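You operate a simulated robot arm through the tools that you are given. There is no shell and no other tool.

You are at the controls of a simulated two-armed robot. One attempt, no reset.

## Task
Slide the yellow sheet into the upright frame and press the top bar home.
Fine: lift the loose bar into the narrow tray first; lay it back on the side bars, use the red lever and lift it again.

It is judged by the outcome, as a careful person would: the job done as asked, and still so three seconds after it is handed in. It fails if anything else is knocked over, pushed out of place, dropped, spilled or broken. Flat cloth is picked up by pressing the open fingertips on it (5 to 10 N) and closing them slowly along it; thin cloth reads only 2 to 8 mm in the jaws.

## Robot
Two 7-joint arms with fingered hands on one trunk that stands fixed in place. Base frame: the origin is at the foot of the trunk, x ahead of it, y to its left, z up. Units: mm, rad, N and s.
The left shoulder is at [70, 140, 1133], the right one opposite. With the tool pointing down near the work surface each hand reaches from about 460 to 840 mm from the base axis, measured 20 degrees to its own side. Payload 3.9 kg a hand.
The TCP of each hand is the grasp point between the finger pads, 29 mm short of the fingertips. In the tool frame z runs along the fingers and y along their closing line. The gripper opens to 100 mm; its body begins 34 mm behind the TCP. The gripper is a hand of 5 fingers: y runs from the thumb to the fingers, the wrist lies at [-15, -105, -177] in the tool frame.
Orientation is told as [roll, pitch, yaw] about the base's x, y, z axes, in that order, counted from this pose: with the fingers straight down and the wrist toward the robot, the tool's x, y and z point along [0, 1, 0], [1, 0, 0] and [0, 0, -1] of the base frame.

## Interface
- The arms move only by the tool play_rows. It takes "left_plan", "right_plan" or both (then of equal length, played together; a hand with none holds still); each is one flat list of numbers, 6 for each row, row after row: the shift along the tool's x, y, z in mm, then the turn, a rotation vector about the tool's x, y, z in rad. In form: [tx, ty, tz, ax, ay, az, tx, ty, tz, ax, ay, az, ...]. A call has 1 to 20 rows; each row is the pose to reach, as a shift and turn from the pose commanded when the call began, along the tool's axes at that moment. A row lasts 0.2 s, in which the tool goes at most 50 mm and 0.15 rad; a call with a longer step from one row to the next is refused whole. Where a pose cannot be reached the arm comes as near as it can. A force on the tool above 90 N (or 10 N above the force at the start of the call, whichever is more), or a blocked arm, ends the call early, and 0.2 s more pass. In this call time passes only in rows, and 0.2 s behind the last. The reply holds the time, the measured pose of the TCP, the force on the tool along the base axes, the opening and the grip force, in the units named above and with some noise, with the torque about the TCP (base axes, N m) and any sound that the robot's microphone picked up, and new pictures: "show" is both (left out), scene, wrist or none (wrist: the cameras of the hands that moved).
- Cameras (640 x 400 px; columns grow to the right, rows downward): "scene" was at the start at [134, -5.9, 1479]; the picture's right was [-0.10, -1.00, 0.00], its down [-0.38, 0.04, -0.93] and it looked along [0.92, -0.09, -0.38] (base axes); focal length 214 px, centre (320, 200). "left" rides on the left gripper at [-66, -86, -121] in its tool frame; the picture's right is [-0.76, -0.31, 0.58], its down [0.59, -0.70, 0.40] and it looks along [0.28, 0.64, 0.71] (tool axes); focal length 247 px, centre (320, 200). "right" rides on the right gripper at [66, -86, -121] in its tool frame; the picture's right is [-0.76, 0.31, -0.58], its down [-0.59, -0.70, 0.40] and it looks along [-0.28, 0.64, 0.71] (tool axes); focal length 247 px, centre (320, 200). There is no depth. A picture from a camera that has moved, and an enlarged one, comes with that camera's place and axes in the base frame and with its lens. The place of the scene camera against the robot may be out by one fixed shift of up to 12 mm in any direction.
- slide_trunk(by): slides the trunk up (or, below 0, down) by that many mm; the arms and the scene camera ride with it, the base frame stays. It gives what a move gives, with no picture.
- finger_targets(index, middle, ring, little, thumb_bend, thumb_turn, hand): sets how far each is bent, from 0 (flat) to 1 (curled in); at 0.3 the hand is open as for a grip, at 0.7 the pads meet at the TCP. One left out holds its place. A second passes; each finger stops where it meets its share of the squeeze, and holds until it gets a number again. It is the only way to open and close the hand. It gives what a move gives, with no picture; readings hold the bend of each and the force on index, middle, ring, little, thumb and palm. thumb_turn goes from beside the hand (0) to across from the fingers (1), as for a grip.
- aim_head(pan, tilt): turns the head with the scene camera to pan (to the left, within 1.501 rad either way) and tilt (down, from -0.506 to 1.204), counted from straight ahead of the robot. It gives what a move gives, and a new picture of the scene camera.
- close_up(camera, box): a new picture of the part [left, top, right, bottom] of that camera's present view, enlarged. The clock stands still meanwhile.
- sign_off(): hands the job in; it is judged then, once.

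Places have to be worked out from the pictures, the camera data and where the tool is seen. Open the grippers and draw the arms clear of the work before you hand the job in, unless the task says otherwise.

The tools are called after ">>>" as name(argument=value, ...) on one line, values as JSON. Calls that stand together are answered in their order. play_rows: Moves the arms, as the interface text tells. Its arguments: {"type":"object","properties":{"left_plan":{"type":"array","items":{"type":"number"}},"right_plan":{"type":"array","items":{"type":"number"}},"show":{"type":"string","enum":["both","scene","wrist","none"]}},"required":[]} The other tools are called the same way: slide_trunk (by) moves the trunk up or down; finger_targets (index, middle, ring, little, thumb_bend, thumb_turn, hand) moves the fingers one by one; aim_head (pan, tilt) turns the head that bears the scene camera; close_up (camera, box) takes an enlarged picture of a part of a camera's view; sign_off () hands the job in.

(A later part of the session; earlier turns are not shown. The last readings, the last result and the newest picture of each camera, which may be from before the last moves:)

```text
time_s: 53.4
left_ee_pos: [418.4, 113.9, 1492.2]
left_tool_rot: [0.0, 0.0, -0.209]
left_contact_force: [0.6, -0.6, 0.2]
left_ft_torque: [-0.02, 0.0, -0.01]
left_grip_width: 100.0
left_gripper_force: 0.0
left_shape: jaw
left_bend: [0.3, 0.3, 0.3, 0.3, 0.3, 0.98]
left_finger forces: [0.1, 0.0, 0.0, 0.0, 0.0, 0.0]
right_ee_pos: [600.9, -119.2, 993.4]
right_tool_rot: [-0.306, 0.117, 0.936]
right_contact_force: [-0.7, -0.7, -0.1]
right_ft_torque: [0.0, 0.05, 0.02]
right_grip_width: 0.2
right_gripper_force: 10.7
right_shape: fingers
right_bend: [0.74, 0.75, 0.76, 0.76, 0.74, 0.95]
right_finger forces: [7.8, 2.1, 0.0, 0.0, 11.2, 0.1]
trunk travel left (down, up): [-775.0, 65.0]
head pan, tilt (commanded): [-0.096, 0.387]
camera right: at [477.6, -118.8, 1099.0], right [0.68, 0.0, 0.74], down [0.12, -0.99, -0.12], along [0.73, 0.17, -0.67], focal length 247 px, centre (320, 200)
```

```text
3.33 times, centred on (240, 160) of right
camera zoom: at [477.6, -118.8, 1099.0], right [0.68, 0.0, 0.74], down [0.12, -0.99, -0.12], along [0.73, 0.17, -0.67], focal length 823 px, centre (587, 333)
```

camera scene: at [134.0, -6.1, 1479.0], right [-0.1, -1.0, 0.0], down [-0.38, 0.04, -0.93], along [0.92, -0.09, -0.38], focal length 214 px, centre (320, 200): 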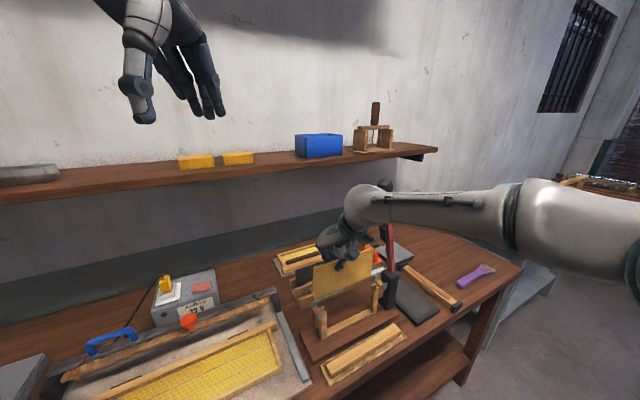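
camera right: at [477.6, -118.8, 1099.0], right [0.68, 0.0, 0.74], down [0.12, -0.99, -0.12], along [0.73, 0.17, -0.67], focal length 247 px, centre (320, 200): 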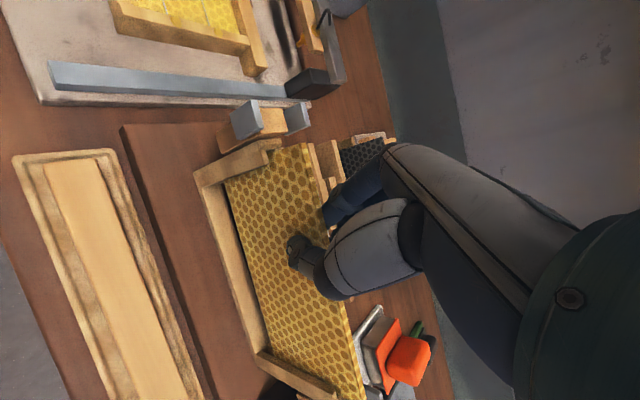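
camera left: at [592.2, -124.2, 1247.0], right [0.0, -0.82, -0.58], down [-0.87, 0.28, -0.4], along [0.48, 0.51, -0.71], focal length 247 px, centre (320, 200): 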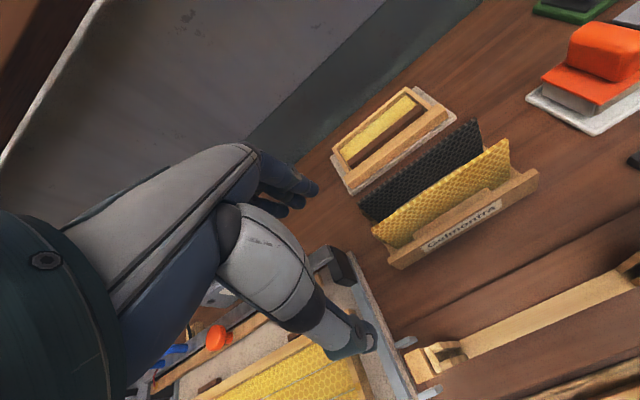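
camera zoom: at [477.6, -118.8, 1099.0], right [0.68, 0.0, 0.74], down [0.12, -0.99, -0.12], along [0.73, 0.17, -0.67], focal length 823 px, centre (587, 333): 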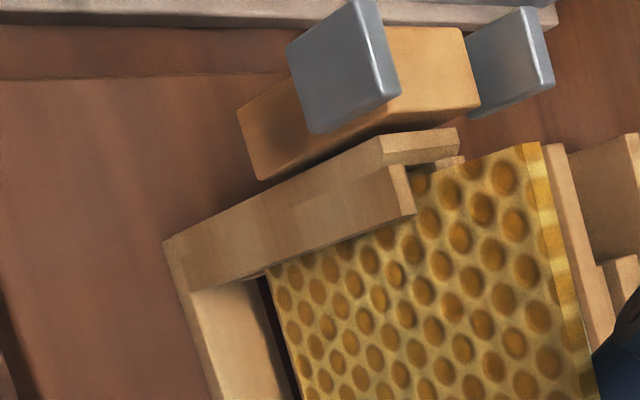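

Nearly down; the bottom edge is close to the bottom bar with no load. I continue 16 mm, then feel for the stop.

>>> play_rows(right_plan=[1.2, 0.5, 3.8, 0, 0, 0, 2.4, 0.9, 7.6, 0, 0, 0, 3.6, 1.4, 11.4, 0, 0, 0, 4.8, 1.9, 15.2, 0, 0, 0], show="wrist")

>>> close_up(camera="scene", box=[315, 265, 405, 345])

>>> close_up(camera="right", box=[180, 100, 320, 400])

```text
time_s: 54.4
left_ee_pos: [417.9, 113.7, 1492.3]
left_tool_rot: [0.0, 0.0, -0.209]
left_contact_force: [-0.2, 0.3, -0.3]
left_ft_torque: [-0.04, 0.01, 0.01]
left_grip_width: 100.0
left_gripper_force: 0.1
left_shape: jaw
left_bend: [0.3, 0.3, 0.3, 0.3, 0.3, 0.98]
left_finger forces: [0.0, 0.0, 0.0, 0.0, 0.0, 0.0]
right_ee_pos: [602.3, -118.2, 977.7]
right_tool_rot: [-0.308, 0.119, 0.938]
right_contact_force: [-1.6, -0.1, -0.4]
right_ft_torque: [0.0, 0.01, -0.01]
right_grip_width: 0.0
right_gripper_force: 10.1
right_shape: fingers
right_bend: [0.74, 0.75, 0.76, 0.76, 0.74, 0.95]
right_finger forces: [7.9, 2.0, 0.0, 0.1, 11.3, 0.1]
trunk travel left (down, up): [-775.0, 65.0]
head pan, tilt (commanded): [-0.096, 0.387]
camera right: at [477.2, -118.6, 1083.4], right [0.68, 0.0, 0.74], down [0.12, -0.99, -0.12], along [0.73, 0.17, -0.67], focal length 247 px, centre (320, 200)
```

right: 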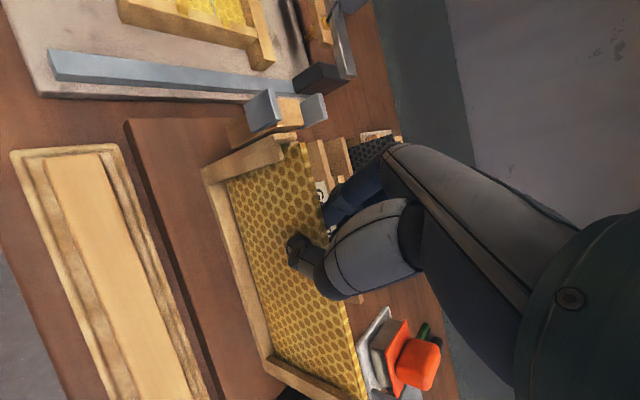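

```text
5.00 times, centred on (360, 305) of scene
camera zoom: at [133.6, -6.0, 1479.1], right [-0.1, -1.0, 0.0], down [-0.38, 0.04, -0.93], along [0.92, -0.09, -0.38], focal length 1072 px, centre (120, -325)
```

zoom: 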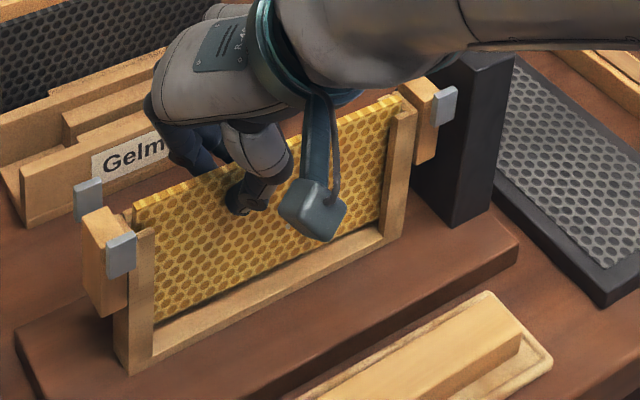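

```text
1.33 times, centred on (250, 250) of right
camera zoom: at [477.2, -118.6, 1083.4], right [0.68, 0.0, 0.74], down [0.12, -0.99, -0.12], along [0.73, 0.17, -0.67], focal length 329 px, centre (413, 133)
```

zoom: 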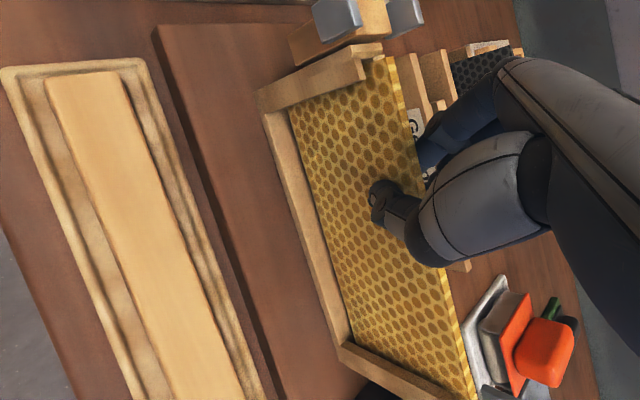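

Only about 10 mm to go. I lower in 2.5 mm steps to feel the bottom bar.

>>> play_rows(right_plan=[0.75, 0.3, 2.4, 0, 0, 0, 1.5, 0.6, 4.7, 0, 0, 0, 2.2, 0.9, 7.1, 0, 0, 0, 3.0, 1.2, 9.5, 0, 0, 0], show="wrist")

>>> close_up(camera="scene", box=[315, 265, 405, 345])

>>> close_up(camera="right", box=[200, 100, 330, 220])

>>> close_up(camera="right", box=[240, 300, 380, 400])

```text
time_s: 55.4
left_ee_pos: [416.1, 114.6, 1493.4]
left_tool_rot: [0.001, 0.001, -0.211]
left_contact_force: [0.0, 0.7, -0.5]
left_ft_torque: [0.01, -0.02, 0.0]
left_grip_width: 99.8
left_gripper_force: 0.1
left_shape: jaw
left_bend: [0.3, 0.3, 0.3, 0.3, 0.3, 0.98]
left_finger forces: [0.1, 0.0, 0.0, 0.0, 0.1, 0.1]
right_ee_pos: [602.0, -118.8, 968.8]
right_tool_rot: [-0.308, 0.115, 0.938]
right_contact_force: [-1.3, -0.8, 4.4]
right_ft_torque: [-0.02, 0.04, 0.03]
right_grip_width: 0.0
right_gripper_force: 11.3
right_shape: fingers
right_bend: [0.74, 0.75, 0.76, 0.76, 0.74, 0.95]
right_finger forces: [8.4, 2.9, 0.1, 0.0, 12.2, 0.0]
trunk travel left (down, up): [-775.0, 65.0]
head pan, tilt (commanded): [-0.096, 0.387]
camera right: at [476.9, -118.8, 1074.0], right [0.67, 0.0, 0.74], down [0.12, -0.99, -0.12], along [0.73, 0.17, -0.66], focal length 247 px, centre (320, 200)
```

right: 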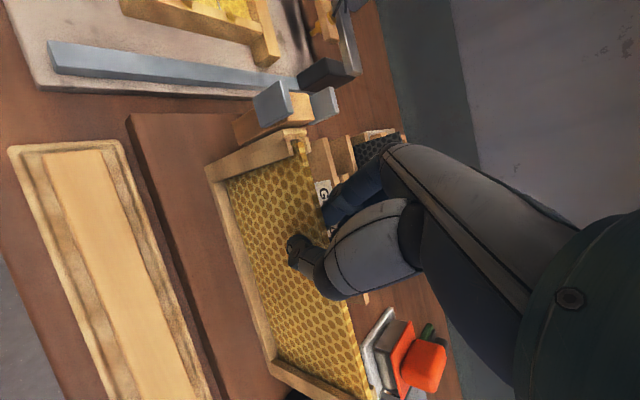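

```text
5.00 times, centred on (360, 305) of scene
camera zoom: at [132.7, -5.9, 1479.3], right [-0.1, -1.0, 0.0], down [-0.38, 0.04, -0.93], along [0.92, -0.09, -0.38], focal length 1072 px, centre (120, -325)
```

zoom: 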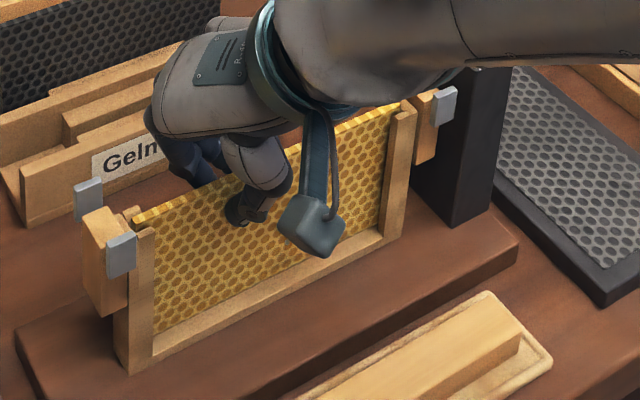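

```text
3.33 times, centred on (265, 160) of right
camera zoom: at [476.9, -118.8, 1074.0], right [0.67, 0.0, 0.74], down [0.12, -0.99, -0.12], along [0.73, 0.17, -0.66], focal length 823 px, centre (503, 333)
```

zoom: 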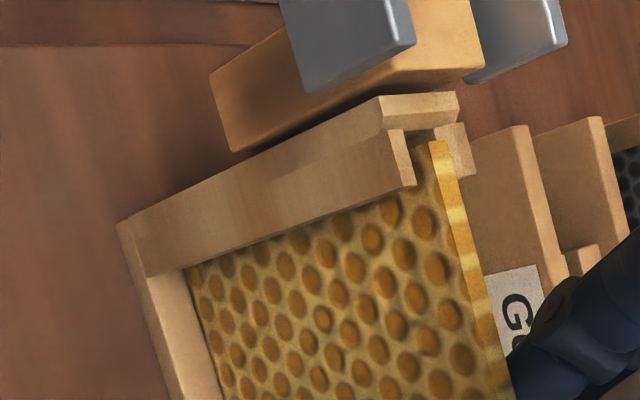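

```text
4.00 times, centred on (310, 350) of right
camera zoom: at [476.9, -118.8, 1074.0], right [0.67, 0.0, 0.74], down [0.12, -0.99, -0.12], along [0.73, 0.17, -0.66], focal length 988 px, centre (360, -400)
```

zoom: 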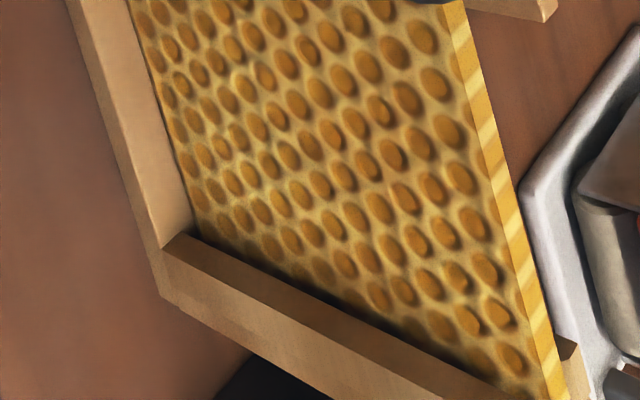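

The sheet has touched the bottom bar (4 N up) and is fully inside the grooves. I open the hand gently to let it settle.

>>> finger_targets(hand="right", index=0.69, middle=0.69, ring=0.69, little=0.69, thumb_bend=0.64)

>>> finger_targets(hand="right", index=0.6, middle=0.6, ring=0.6, little=0.6, thumb_bend=0.56)

>>> close_up(camera="scene", box=[315, 265, 405, 345])

>>> close_up(camera="right", box=[200, 100, 380, 400])

```text
time_s: 56.4
left_ee_pos: [417.7, 115.0, 1491.9]
left_tool_rot: [-0.002, -0.001, -0.208]
left_contact_force: [-0.8, 0.5, -0.1]
left_ft_torque: [0.02, 0.01, -0.01]
left_grip_width: 99.9
left_gripper_force: 0.1
left_shape: jaw
left_bend: [0.3, 0.3, 0.3, 0.3, 0.3, 0.98]
left_finger forces: [0.0, 0.0, 0.1, 0.0, 0.0, 0.0]
right_ee_pos: [603.1, -119.1, 967.6]
right_tool_rot: [-0.306, 0.119, 0.936]
right_contact_force: [0.3, -0.1, -0.5]
right_ft_torque: [-0.01, 0.01, -0.04]
right_grip_width: 9.7
right_gripper_force: 0.2
right_shape: fingers
right_bend: [0.69, 0.69, 0.69, 0.69, 0.64, 0.97]
right_finger forces: [0.0, 0.0, 0.1, 0.0, 0.0, 0.0]
trunk travel left (down, up): [-775.0, 65.0]
head pan, tilt (commanded): [-0.096, 0.387]
```

```text
time_s: 57.4
left_ee_pos: [417.0, 114.4, 1492.5]
left_tool_rot: [-0.001, -0.001, -0.209]
left_contact_force: [0.9, 0.2, -0.2]
left_ft_torque: [0.01, 0.0, 0.01]
left_grip_width: 99.8
left_gripper_force: 0.0
left_shape: jaw
left_bend: [0.3, 0.3, 0.3, 0.3, 0.3, 0.98]
left_finger forces: [0.1, 0.0, 0.0, 0.0, 0.1, 0.0]
right_ee_pos: [601.1, -118.7, 968.2]
right_tool_rot: [-0.304, 0.12, 0.939]
right_contact_force: [-0.2, -0.4, 0.1]
right_ft_torque: [0.02, -0.02, -0.02]
right_grip_width: 30.0
right_gripper_force: 0.1
right_shape: fingers
right_bend: [0.6, 0.6, 0.6, 0.6, 0.56, 0.97]
right_finger forces: [0.0, 0.1, 0.0, 0.0, 0.0, 0.0]
trunk travel left (down, up): [-775.0, 65.0]
head pan, tilt (commanded): [-0.096, 0.387]
```

```text
5.00 times, centred on (360, 305) of scene
camera zoom: at [134.0, -5.9, 1479.0], right [-0.1, -1.0, 0.0], down [-0.38, 0.04, -0.93], along [0.92, -0.09, -0.38], focal length 1072 px, centre (120, -325)
```

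zoom: 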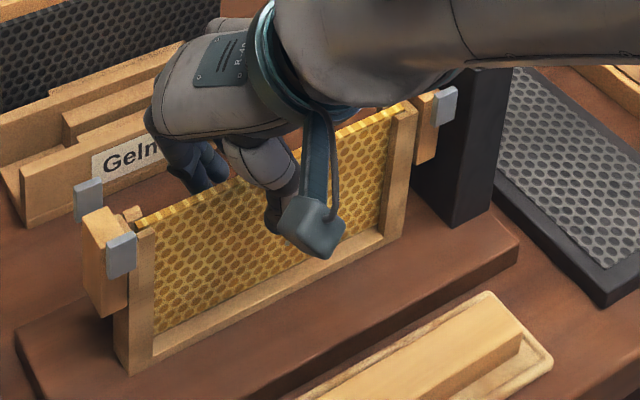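

```text
1.33 times, centred on (290, 250) of right
camera zoom: at [477.5, -118.9, 1073.1], right [0.68, 0.0, 0.74], down [0.12, -0.99, -0.12], along [0.73, 0.17, -0.67], focal length 329 px, centre (360, 133)
```

zoom: 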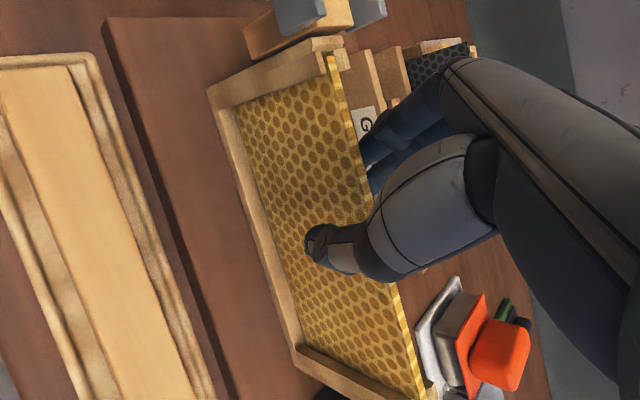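

The sheet stands freely in the grooves. I withdraw the hand straight up.

>>> play_rows(right_plan=[-3, -1.2, -9.5, 0, 0, 0, -8.9, -3.5, -28.4, 0, 0, 0, -19.3, -7.6, -61.6, 0, 0, 0, -29.7, -11.7, -94.8, 0, 0, 0, -37.2, -14.7, -118.5, 0, 0, 0], show="both")

>>> close_up(camera="scene", box=[300, 240, 420, 390])

>>> close_up(camera="right", box=[0, 100, 380, 400])

>>> close_up(camera="left", box=[440, 100, 570, 270])

```text
time_s: 58.6
left_ee_pos: [416.8, 113.2, 1492.5]
left_tool_rot: [-0.002, -0.001, -0.211]
left_contact_force: [0.2, 0.5, 0.8]
left_ft_torque: [-0.01, 0.02, 0.0]
left_grip_width: 100.0
left_gripper_force: 0.0
left_shape: jaw
left_bend: [0.3, 0.3, 0.3, 0.3, 0.3, 0.98]
left_finger forces: [0.0, 0.0, 0.0, 0.0, 0.0, 0.0]
right_ee_pos: [602.4, -118.7, 1093.1]
right_tool_rot: [-0.307, 0.12, 0.937]
right_contact_force: [-0.4, 0.2, 1.2]
right_ft_torque: [0.03, -0.01, -0.03]
right_grip_width: 30.4
right_gripper_force: 0.0
right_shape: fingers
right_bend: [0.6, 0.6, 0.6, 0.6, 0.56, 0.98]
right_finger forces: [0.0, 0.1, 0.1, 0.0, 0.1, 0.0]
trunk travel left (down, up): [-775.0, 65.0]
head pan, tilt (commanded): [-0.096, 0.387]
camera scene: at [133.6, -5.8, 1479.0], right [-0.1, -1.0, 0.0], down [-0.38, 0.04, -0.93], along [0.92, -0.09, -0.38], focal length 214 px, centre (320, 200)
camera right: at [476.8, -118.4, 1199.1], right [0.68, 0.0, 0.74], down [0.12, -0.99, -0.12], along [0.73, 0.17, -0.67], focal length 247 px, centre (320, 200)
```

scene: 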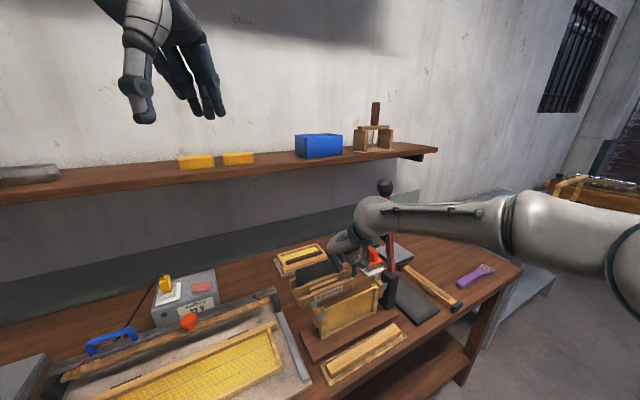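
right: 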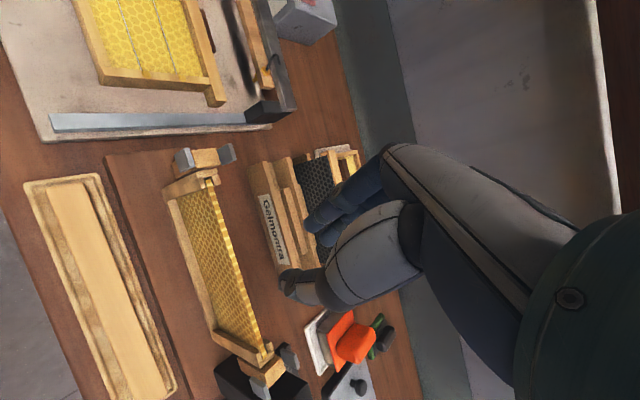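

```text
2.67 times, centred on (360, 315) of scene
camera zoom: at [133.6, -5.8, 1479.0], right [-0.1, -1.0, 0.0], down [-0.38, 0.04, -0.93], along [0.92, -0.09, -0.38], focal length 572 px, centre (213, -107)
```

zoom: 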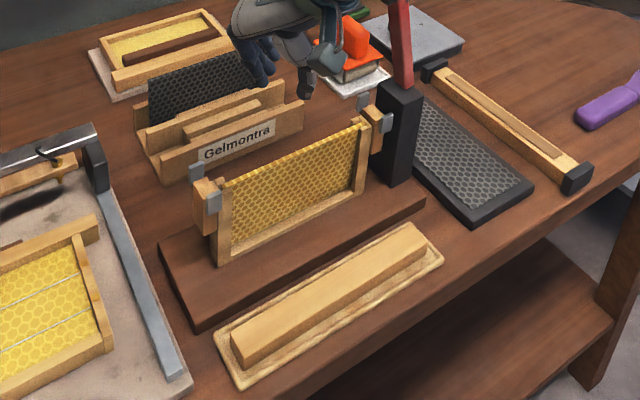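

```text
1.33 times, centred on (190, 250) of right
camera zoom: at [476.8, -118.4, 1199.1], right [0.68, 0.0, 0.74], down [0.12, -0.99, -0.12], along [0.73, 0.17, -0.67], focal length 329 px, centre (493, 133)
```

zoom: 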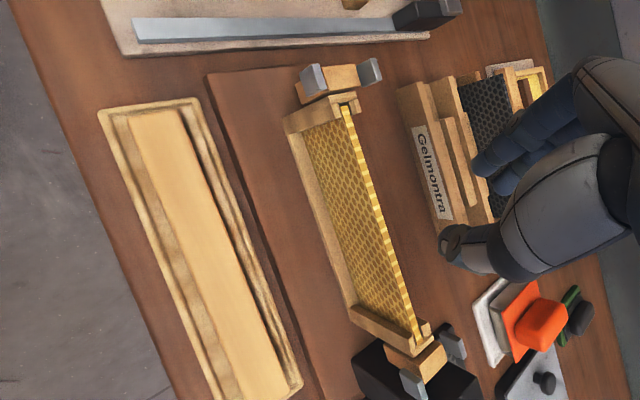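

```text
2.35 times, centred on (505, 185) of left
camera zoom: at [321.6, 68.2, 1613.7], right [-0.46, -0.68, -0.58], down [-0.56, 0.72, -0.4], along [0.69, 0.14, -0.71], focal length 581 px, centre (-115, 235)
```

zoom: 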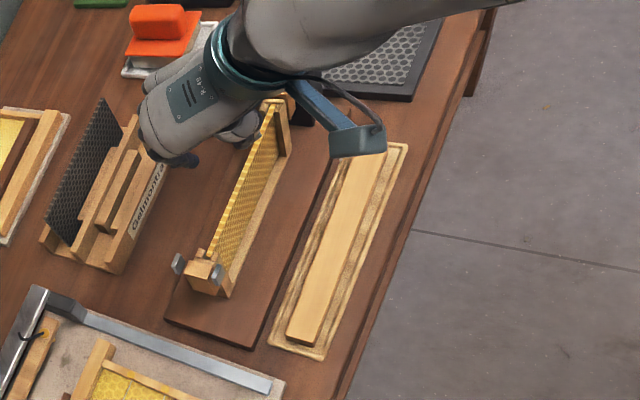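

The sheet is in the frame. I look closely at its top edge and both ends to confirm it sits down in both grooves.

>>> close_up(camera="scene", box=[310, 275, 390, 340])

>>> close_up(camera="right", box=[160, 140, 250, 220])

>>> close_up(camera="right", box=[210, 310, 310, 400])

>>> close_up(camera="right", box=[10, 160, 190, 400])

```text
6.15 times, centred on (350, 308) of scene
camera zoom: at [133.6, -5.8, 1479.0], right [-0.1, -1.0, 0.0], down [-0.38, 0.04, -0.93], along [0.92, -0.09, -0.38], focal length 1320 px, centre (135, -462)
```

zoom: 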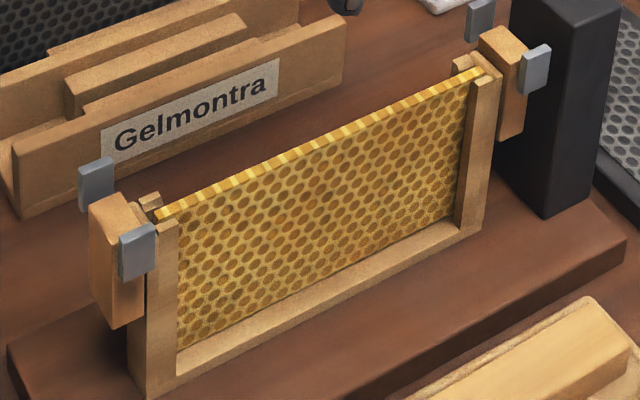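

```text
5.00 times, centred on (205, 180) of right
camera zoom: at [476.8, -118.4, 1199.1], right [0.68, 0.0, 0.74], down [0.12, -0.99, -0.12], along [0.73, 0.17, -0.67], focal length 1235 px, centre (895, 300)
```

zoom: 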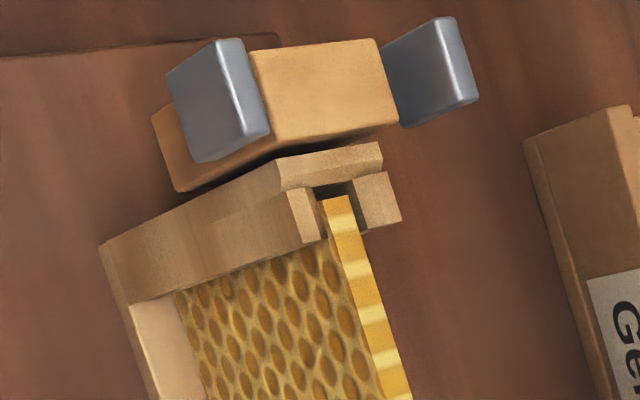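

```text
4.44 times, centred on (260, 355) of right
camera zoom: at [476.8, -118.4, 1199.1], right [0.68, 0.0, 0.74], down [0.12, -0.99, -0.12], along [0.73, 0.17, -0.67], focal length 1098 px, centre (587, -489)
```

zoom: 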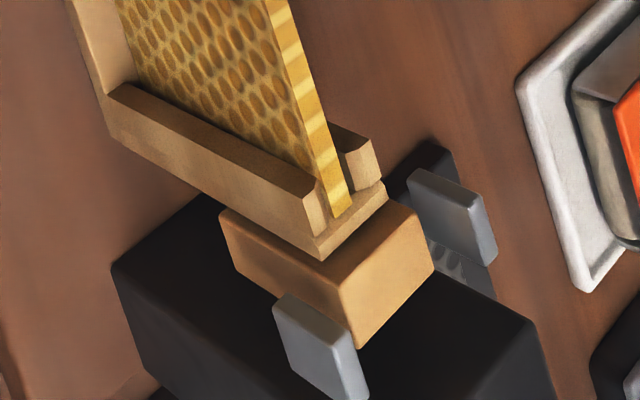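

```text
1.67 times, centred on (100, 280) of right
camera zoom: at [476.8, -118.4, 1199.1], right [0.68, 0.0, 0.74], down [0.12, -0.99, -0.12], along [0.73, 0.17, -0.67], focal length 412 px, centre (687, 67)
```

zoom: 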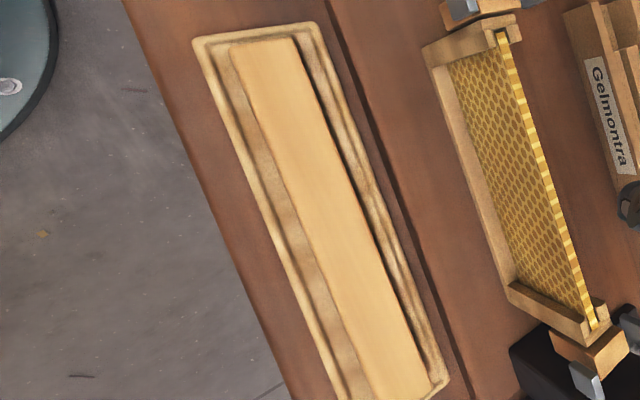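

Both ends of the sheet sit cleanly in their grooves with the top edge level with the prongs. Next I bring the hand upright at yaw 0.53 back over the tray, the same pose I released the bar from.

>>> play_rows(right_plan=[6.5, -22.2, 0.7, -0.0136, 0.0808, 0.1041, 13, -44.4, 1.5, -0.0272, 0.1616, 0.2083, 19.5, -66.6, 2.2, -0.0407, 0.2424, 0.3124, 26, -88.8, 2.9, -0.0543, 0.3232, 0.4165, 39.4, -83.5, 45.5, -0.0543, 0.3232, 0.4165, 53.7, -77.9, 91, -0.0543, 0.3232, 0.4165], show="both")

>>> finger_targets(hand="right", index=0.57, middle=0.57, ring=0.57, little=0.57, thumb_bend=0.52)

>>> close_up(camera="right", box=[60, 100, 420, 400])

```text
time_s: 60.0
left_ee_pos: [419.8, 115.0, 1491.6]
left_tool_rot: [-0.001, 0.001, -0.209]
left_contact_force: [0.5, 0.4, 0.5]
left_ft_torque: [-0.02, -0.01, -0.03]
left_grip_width: 99.7
left_gripper_force: 0.1
left_shape: jaw
left_bend: [0.3, 0.3, 0.3, 0.3, 0.3, 0.98]
left_finger forces: [0.0, 0.0, 0.0, 0.0, 0.0, 0.0]
right_ee_pos: [531.1, -175.6, 999.5]
right_tool_rot: [-0.002, 0.0, 0.536]
right_contact_force: [-0.1, 0.7, -0.5]
right_ft_torque: [0.0, 0.06, -0.01]
right_grip_width: 30.2
right_gripper_force: 0.0
right_shape: fingers
right_bend: [0.6, 0.6, 0.6, 0.6, 0.56, 0.98]
right_finger forces: [0.0, 0.0, 0.0, 0.1, 0.1, 0.0]
trunk travel left (down, up): [-775.0, 65.0]
head pan, tilt (commanded): [-0.096, 0.387]
camera scene: at [135.5, -5.3, 1478.9], right [-0.1, -1.0, 0.0], down [-0.38, 0.04, -0.93], along [0.92, -0.09, -0.38], focal length 214 px, centre (320, 200)
camera right: at [422.7, -161.9, 1120.2], right [0.65, -0.49, 0.58], down [-0.3, -0.87, -0.4], along [0.7, 0.08, -0.71], focal length 247 px, centre (320, 200)
```

scene: 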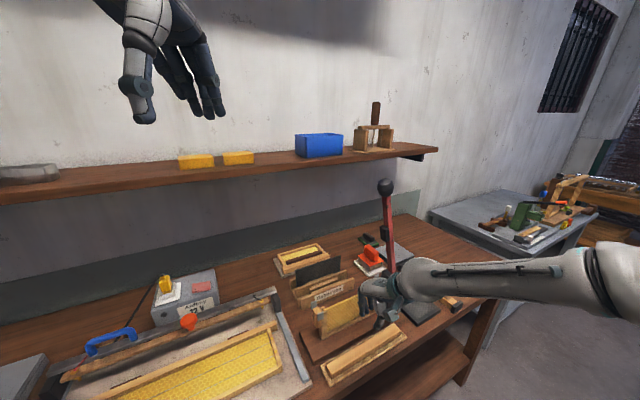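
right: 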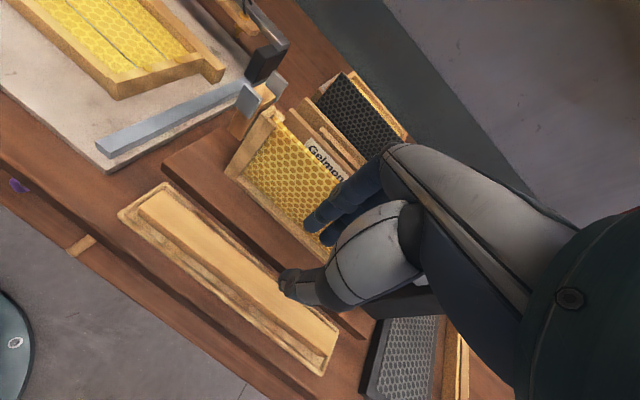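

```text
time_s: 61.0
left_ee_pos: [418.1, 113.6, 1490.8]
left_tool_rot: [-0.001, 0.0, -0.209]
left_contact_force: [-0.1, 0.4, 0.2]
left_ft_torque: [0.0, 0.0, -0.01]
left_grip_width: 99.9
left_gripper_force: 0.1
left_shape: jaw
left_bend: [0.3, 0.3, 0.3, 0.3, 0.3, 0.98]
left_finger forces: [0.0, 0.1, 0.0, 0.0, 0.0, 0.0]
right_ee_pos: [529.2, -175.4, 999.5]
right_tool_rot: [-0.002, -0.001, 0.536]
right_contact_force: [-0.4, 0.0, 0.1]
right_ft_torque: [-0.02, 0.02, -0.04]
right_grip_width: 39.6
right_gripper_force: 0.0
right_shape: fingers
right_bend: [0.56, 0.56, 0.56, 0.56, 0.52, 0.98]
right_finger forces: [0.0, 0.0, 0.0, 0.0, 0.1, 0.0]
trunk travel left (down, up): [-775.0, 65.0]
head pan, tilt (commanded): [-0.096, 0.387]
```

```text
1.33 times, centred on (240, 250) of right
camera zoom: at [421.9, -162.2, 1120.7], right [0.65, -0.49, 0.58], down [-0.3, -0.87, -0.4], along [0.7, 0.08, -0.71], focal length 329 px, centre (427, 133)
```

zoom: 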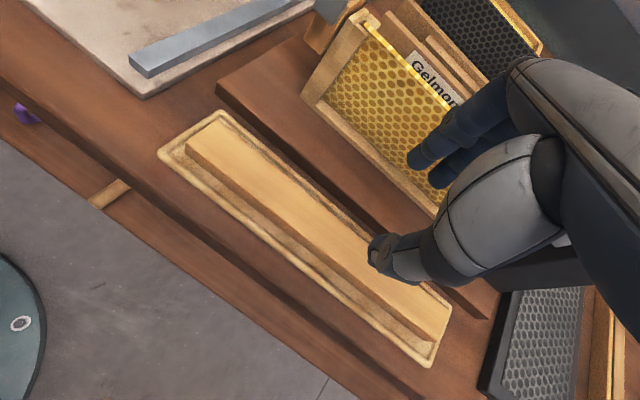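

The hand is back over the bar. I descend along the same vertical I left by, to just above the bar, and check the straddle.

>>> play_rows(right_plan=[0, 0, 35, 0, 0, 0, 0, 0, 70, 0, 0, 0, 0, 0, 90, 0, 0, 0, 0, 0, 102, 0, 0, 0, 0, 0, 110, 0, 0, 0], show="wrist")

>>> close_up(camera="right", box=[100, 60, 460, 390])

>>> close_up(camera="scene", box=[310, 290, 410, 390])

```text
time_s: 62.2
left_ee_pos: [419.0, 114.0, 1492.4]
left_tool_rot: [-0.001, -0.001, -0.21]
left_contact_force: [-0.7, -0.3, 0.2]
left_ft_torque: [-0.01, -0.03, -0.01]
left_grip_width: 99.7
left_gripper_force: 0.1
left_shape: jaw
left_bend: [0.3, 0.3, 0.3, 0.3, 0.3, 0.98]
left_finger forces: [0.0, 0.0, 0.0, 0.0, 0.0, 0.1]
right_ee_pos: [531.1, -176.4, 889.9]
right_tool_rot: [-0.001, -0.001, 0.536]
right_contact_force: [-0.2, 0.3, 0.0]
right_ft_torque: [-0.01, -0.03, 0.02]
right_grip_width: 40.4
right_gripper_force: 0.1
right_shape: fingers
right_bend: [0.56, 0.56, 0.56, 0.56, 0.52, 0.98]
right_finger forces: [0.0, 0.0, 0.0, 0.0, 0.1, 0.0]
trunk travel left (down, up): [-775.0, 65.0]
head pan, tilt (commanded): [-0.096, 0.387]
camera right: at [421.8, -163.1, 1010.6], right [0.65, -0.49, 0.58], down [-0.3, -0.87, -0.4], along [0.7, 0.08, -0.71], focal length 247 px, centre (320, 200)
```

right: 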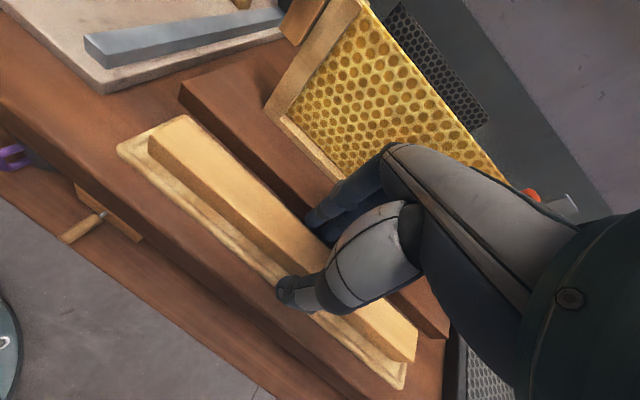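

```text
1.21 times, centred on (280, 225) of right
camera zoom: at [421.8, -163.1, 1010.6], right [0.65, -0.49, 0.58], down [-0.3, -0.87, -0.4], along [0.7, 0.08, -0.71], focal length 299 px, centre (368, 170)
```

zoom: 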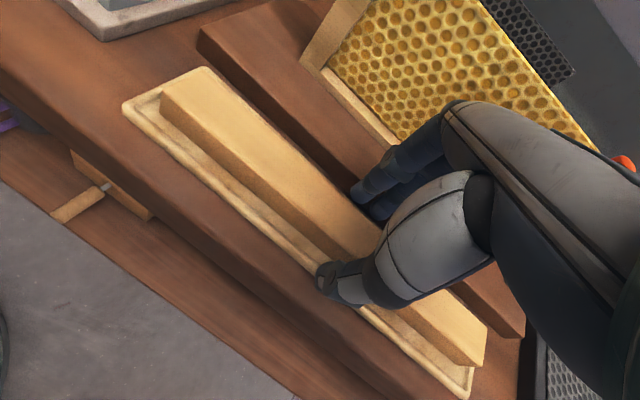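

```text
4.00 times, centred on (360, 340) of scene
camera zoom: at [134.2, -6.0, 1479.0], right [-0.1, -1.0, 0.0], down [-0.38, 0.04, -0.93], along [0.92, -0.09, -0.38], focal length 858 px, centre (160, -360)
```

zoom: 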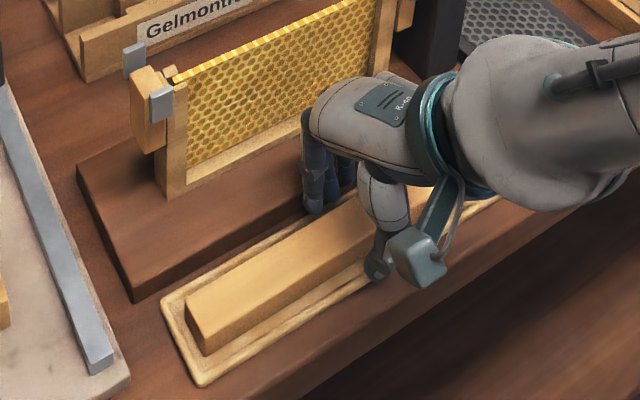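

Straddling correctly. I go down the last 6.5 mm and close lightly on the bar.

>>> play_rows(right_plan=[0, 0, 3.5, 0, 0, 0, 0, 0, 6.5, 0, 0, 0], show="none")

>>> finger_targets(hand="right", index=0.6, middle=0.61, ring=0.61, little=0.61, thumb_bend=0.6)

>>> close_up(camera="right", box=[100, 60, 460, 390])

```text
time_s: 62.8
left_ee_pos: [418.8, 114.4, 1492.5]
left_tool_rot: [-0.003, 0.0, -0.211]
left_contact_force: [0.4, -0.3, -0.8]
left_ft_torque: [0.0, 0.03, 0.0]
left_grip_width: 99.8
left_gripper_force: 0.1
left_shape: jaw
left_bend: [0.3, 0.3, 0.3, 0.3, 0.3, 0.98]
left_finger forces: [0.1, 0.1, 0.0, 0.0, 0.1, 0.0]
right_ee_pos: [529.8, -176.2, 883.4]
right_tool_rot: [-0.002, 0.0, 0.536]
right_contact_force: [-1.1, 0.2, 0.3]
right_ft_torque: [0.02, 0.0, 0.01]
right_grip_width: 39.5
right_gripper_force: 0.0
right_shape: fingers
right_bend: [0.56, 0.56, 0.56, 0.56, 0.52, 0.98]
right_finger forces: [0.0, 0.1, 0.0, 0.0, 0.1, 0.0]
trunk travel left (down, up): [-775.0, 65.0]
head pan, tilt (commanded): [-0.096, 0.387]
```

```text
time_s: 63.8
left_ee_pos: [417.8, 113.5, 1492.9]
left_tool_rot: [-0.001, -0.001, -0.21]
left_contact_force: [0.1, 0.4, -0.5]
left_ft_torque: [-0.01, 0.0, 0.03]
left_grip_width: 99.9
left_gripper_force: 0.0
left_shape: jaw
left_bend: [0.3, 0.3, 0.3, 0.3, 0.3, 0.98]
left_finger forces: [0.0, 0.1, 0.0, 0.0, 0.0, 0.0]
right_ee_pos: [529.6, -176.5, 883.9]
right_tool_rot: [-0.003, 0.0, 0.535]
right_contact_force: [0.6, 0.0, 0.1]
right_ft_torque: [0.04, -0.02, 0.03]
right_grip_width: 26.8
right_gripper_force: 0.5
right_shape: fingers
right_bend: [0.6, 0.61, 0.61, 0.61, 0.6, 0.98]
right_finger forces: [0.3, 0.1, 0.0, 0.0, 0.3, 0.1]
trunk travel left (down, up): [-775.0, 65.0]
head pan, tilt (commanded): [-0.096, 0.387]
```

```text
1.21 times, centred on (280, 225) of right
camera zoom: at [421.5, -162.9, 1004.5], right [0.65, -0.49, 0.58], down [-0.3, -0.87, -0.4], along [0.7, 0.08, -0.71], focal length 299 px, centre (368, 170)
```

zoom: 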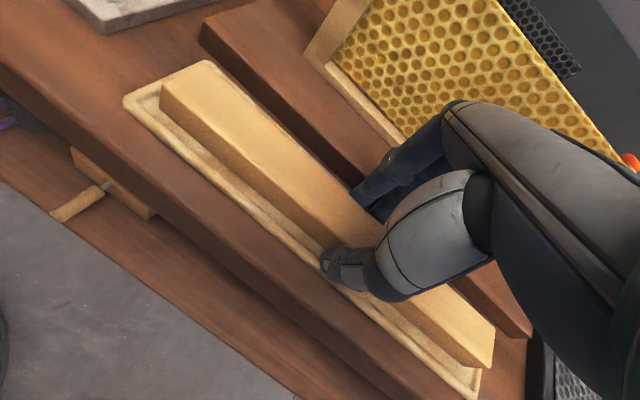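

First touch on both sides at 27 mm. I squeeze with the same balance as before.

>>> finger_targets(hand="right", index=0.66, middle=0.66, ring=0.66, little=0.66, thumb_bend=0.72)

>>> close_up(camera="right", box=[100, 60, 460, 390])

```text
time_s: 64.8
left_ee_pos: [417.1, 114.5, 1493.7]
left_tool_rot: [-0.001, 0.001, -0.208]
left_contact_force: [0.2, 0.1, 0.2]
left_ft_torque: [0.0, 0.06, -0.01]
left_grip_width: 100.0
left_gripper_force: 0.0
left_shape: jaw
left_bend: [0.3, 0.3, 0.3, 0.3, 0.3, 0.98]
left_finger forces: [0.0, 0.0, 0.1, 0.0, 0.1, 0.0]
right_ee_pos: [529.3, -177.2, 884.0]
right_tool_rot: [-0.002, 0.0, 0.536]
right_contact_force: [-0.3, -0.4, 0.2]
right_ft_torque: [0.02, 0.03, 0.08]
right_grip_width: 22.9
right_gripper_force: 7.4
right_shape: fingers
right_bend: [0.61, 0.64, 0.65, 0.66, 0.65, 0.97]
right_finger forces: [5.1, 2.1, 0.5, 0.0, 7.8, 0.0]
trunk travel left (down, up): [-775.0, 65.0]
head pan, tilt (commanded): [-0.096, 0.387]
```

```text
1.21 times, centred on (280, 225) of right
camera zoom: at [421.4, -162.9, 1004.5], right [0.65, -0.49, 0.58], down [-0.3, -0.87, -0.4], along [0.7, 0.08, -0.71], focal length 299 px, centre (368, 170)
```

zoom: 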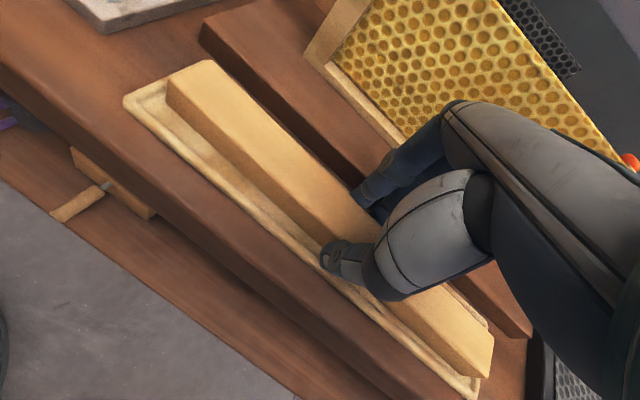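

Same balanced hold as before. I lift the bar out of the tray to above clip height.

>>> play_rows(right_plan=[0, 0, -5, 0, 0, 0, 0, 0, -12, 0, 0, 0, 0, 0, -25, 0, 0, 0, 0, 0, -50, 0, 0, 0, 0, 0, -85, 0, 0, 0, 0, 0, -120, 0, 0, 0, 0, 0, -150, 0, 0, 0, 0, 0, -165, 0, 0, 0], show="both")

>>> close_up(camera="right", box=[100, 60, 280, 200])

>>> close_up(camera="right", box=[320, 260, 480, 390])

>>> close_up(camera="scene", box=[300, 240, 420, 360])

```text
time_s: 66.6
left_ee_pos: [417.6, 114.2, 1492.6]
left_tool_rot: [-0.002, 0.001, -0.21]
left_contact_force: [-0.5, -0.8, -0.3]
left_ft_torque: [0.03, -0.01, 0.0]
left_grip_width: 100.0
left_gripper_force: 0.2
left_shape: jaw
left_bend: [0.3, 0.3, 0.3, 0.3, 0.3, 0.98]
left_finger forces: [0.0, 0.1, 0.0, 0.0, 0.1, 0.1]
right_ee_pos: [531.0, -177.1, 1050.4]
right_tool_rot: [-0.003, 0.0, 0.536]
right_contact_force: [1.1, 0.9, -0.7]
right_ft_torque: [-0.01, -0.01, 0.02]
right_grip_width: 23.1
right_gripper_force: 8.1
right_shape: fingers
right_bend: [0.61, 0.64, 0.65, 0.66, 0.65, 0.97]
right_finger forces: [5.3, 2.0, 0.2, 0.0, 7.6, 0.0]
trunk travel left (down, up): [-775.0, 65.0]
head pan, tilt (commanded): [-0.096, 0.387]
camera scene: at [133.8, -5.8, 1479.0], right [-0.1, -1.0, 0.0], down [-0.38, 0.04, -0.93], along [0.92, -0.09, -0.38], focal length 214 px, centre (320, 200)
camera right: at [421.5, -162.3, 1170.2], right [0.65, -0.49, 0.58], down [-0.3, -0.87, -0.4], along [0.7, 0.08, -0.71], focal length 247 px, centre (320, 200)
```

scene: 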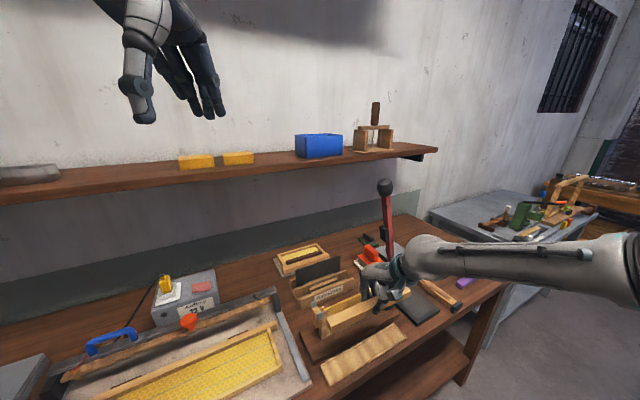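
right: 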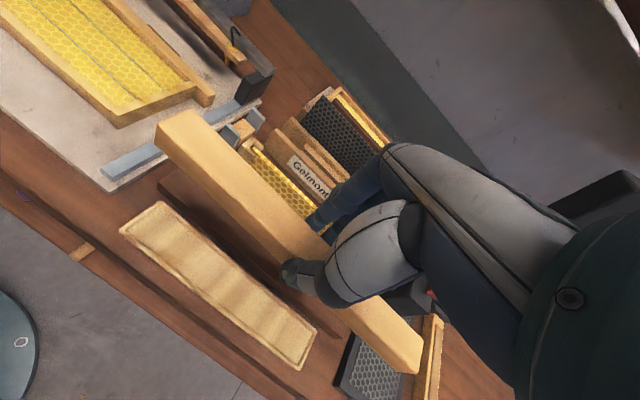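

```text
2.86 times, centred on (190, 130) of right
camera zoom: at [421.5, -162.3, 1170.2], right [0.65, -0.49, 0.58], down [-0.3, -0.87, -0.4], along [0.7, 0.08, -0.71], focal length 706 px, centre (691, 400)
```

zoom: 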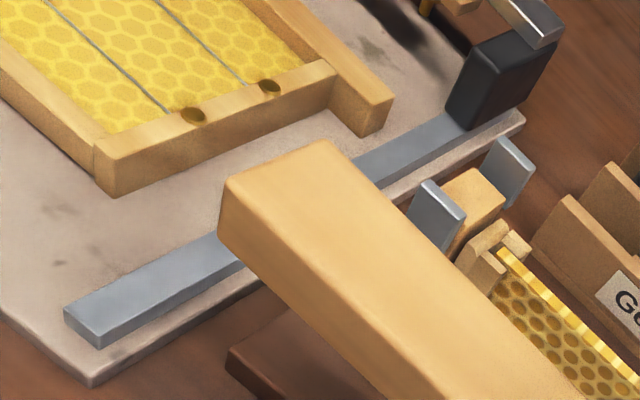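

```text
3.08 times, centred on (400, 325) of right
camera zoom: at [421.5, -162.3, 1170.2], right [0.65, -0.49, 0.58], down [-0.3, -0.87, -0.4], along [0.7, 0.08, -0.71], focal length 760 px, centre (74, -185)
```

zoom: 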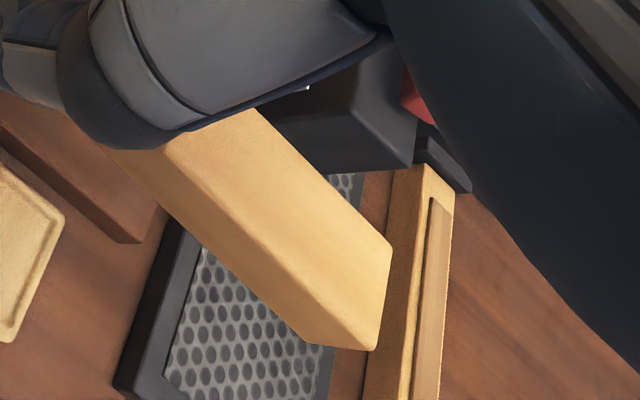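

```text
3.33 times, centred on (360, 300) of scene
camera zoom: at [133.8, -5.8, 1479.0], right [-0.1, -1.0, 0.0], down [-0.38, 0.04, -0.93], along [0.92, -0.09, -0.38], focal length 715 px, centre (187, -133)
```

zoom: 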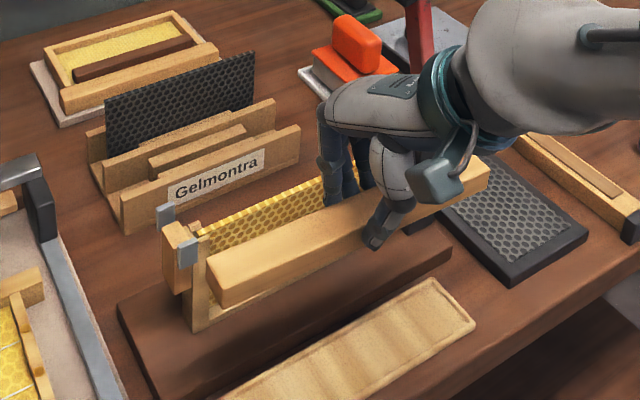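

The bar hangs level at yaw 0.35 with its centre near the TCP. I turn +0.043 and carry it 84 mm back over the frame, still 20 mm above the clips, and check alignment.

>>> play_rows(right_plan=[-3.9, 21, 0, 0, 0, -0.011, -7.9, 41.9, 0, 0, 0, -0.022, -11.8, 62.9, 0, 0, 0, -0.032, -15.7, 83.8, 0, 0, 0, -0.043, -15.7, 83.8, 0, 0, 0, -0.043], show="both")

>>> close_up(camera="right", box=[100, 60, 280, 200])

>>> close_up(camera="right", box=[320, 260, 480, 390])

>>> close_up(camera="scene", box=[305, 245, 405, 330])

>>> close_up(camera="left", box=[460, 110, 550, 230])

```text
time_s: 67.8
left_ee_pos: [418.5, 113.4, 1492.1]
left_tool_rot: [0.001, 0.001, -0.21]
left_contact_force: [0.7, 0.0, -0.3]
left_ft_torque: [0.01, -0.02, -0.01]
left_grip_width: 99.8
left_gripper_force: 0.0
left_shape: jaw
left_bend: [0.3, 0.3, 0.3, 0.3, 0.3, 0.98]
left_finger forces: [0.0, 0.0, 0.0, 0.1, 0.1, 0.1]
right_ee_pos: [610.3, -146.5, 1049.3]
right_tool_rot: [-0.002, 0.0, 0.581]
right_contact_force: [-0.5, 1.0, -1.2]
right_ft_torque: [-0.01, -0.01, -0.03]
right_grip_width: 23.2
right_gripper_force: 7.6
right_shape: fingers
right_bend: [0.61, 0.64, 0.65, 0.66, 0.65, 0.97]
right_finger forces: [5.2, 2.0, 0.2, 0.1, 7.7, 0.0]
trunk travel left (down, up): [-775.0, 65.0]
head pan, tilt (commanded): [-0.096, 0.387]
camera scene: at [133.3, -6.2, 1479.1], right [-0.1, -1.0, 0.0], down [-0.38, 0.04, -0.93], along [0.92, -0.09, -0.38], focal length 214 px, centre (320, 200)
camera right: at [501.3, -137.9, 1169.8], right [0.67, -0.46, 0.58], down [-0.27, -0.88, -0.4], along [0.69, 0.11, -0.71], focal length 247 px, centre (320, 200)
```

scene: 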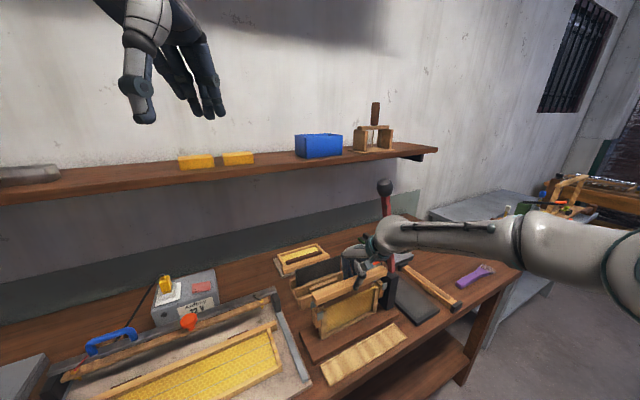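
right: 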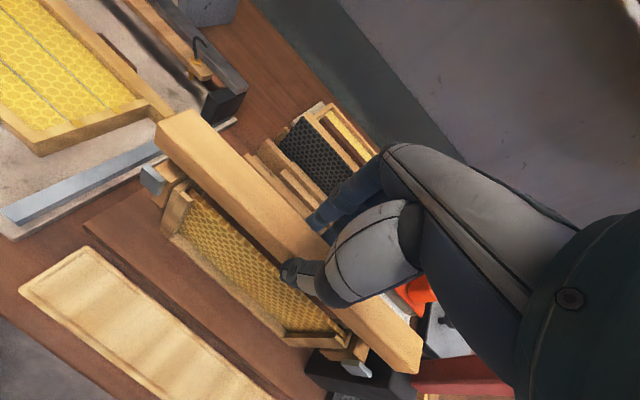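

```text
2.86 times, centred on (190, 130) of right
camera zoom: at [501.3, -137.9, 1169.8], right [0.67, -0.46, 0.58], down [-0.27, -0.88, -0.4], along [0.69, 0.11, -0.71], focal length 706 px, centre (691, 400)
```

zoom: 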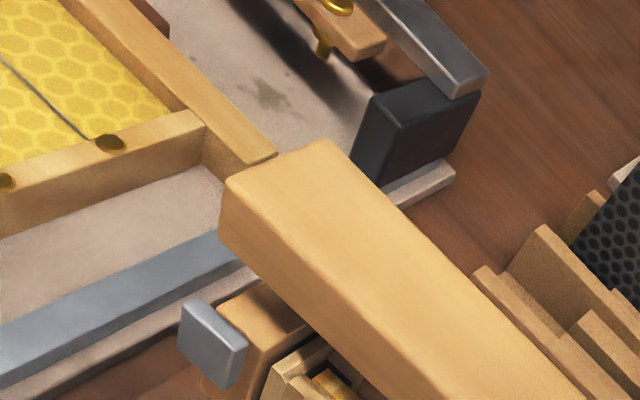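

```text
3.08 times, centred on (400, 325) of right
camera zoom: at [501.3, -137.9, 1169.8], right [0.67, -0.46, 0.58], down [-0.27, -0.88, -0.4], along [0.69, 0.11, -0.71], focal length 760 px, centre (74, -185)
```

zoom: 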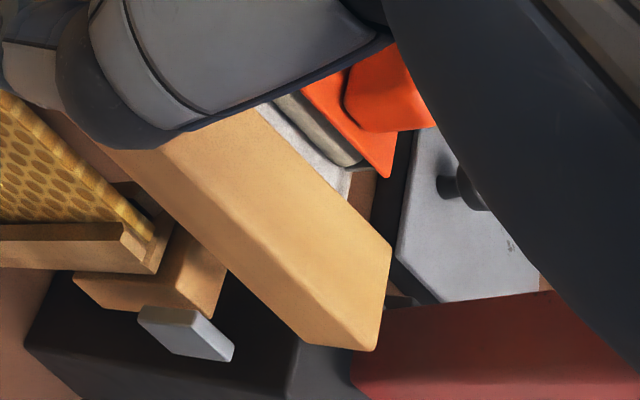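

```text
4.71 times, centred on (355, 288) of scene
camera zoom: at [133.3, -6.2, 1479.1], right [-0.1, -1.0, 0.0], down [-0.38, 0.04, -0.93], along [0.92, -0.09, -0.38], focal length 1009 px, centre (155, -212)
```

zoom: 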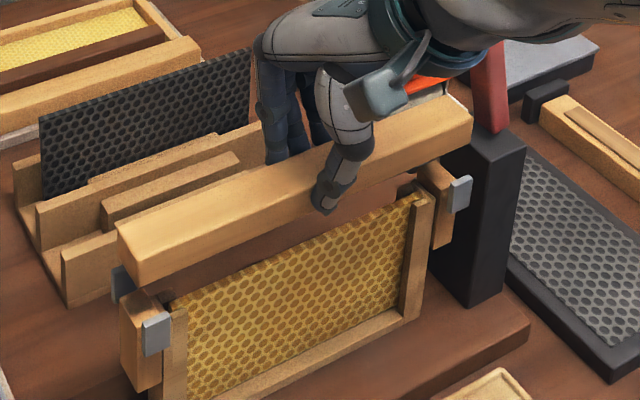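

```text
3.33 times, centred on (505, 170) of left
camera zoom: at [321.4, 67.8, 1613.8], right [-0.46, -0.68, -0.58], down [-0.56, 0.72, -0.4], along [0.69, 0.14, -0.71], focal length 823 px, centre (-297, 300)
```

zoom: 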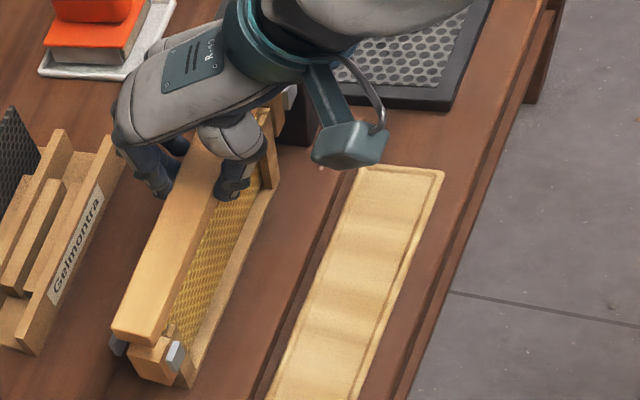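

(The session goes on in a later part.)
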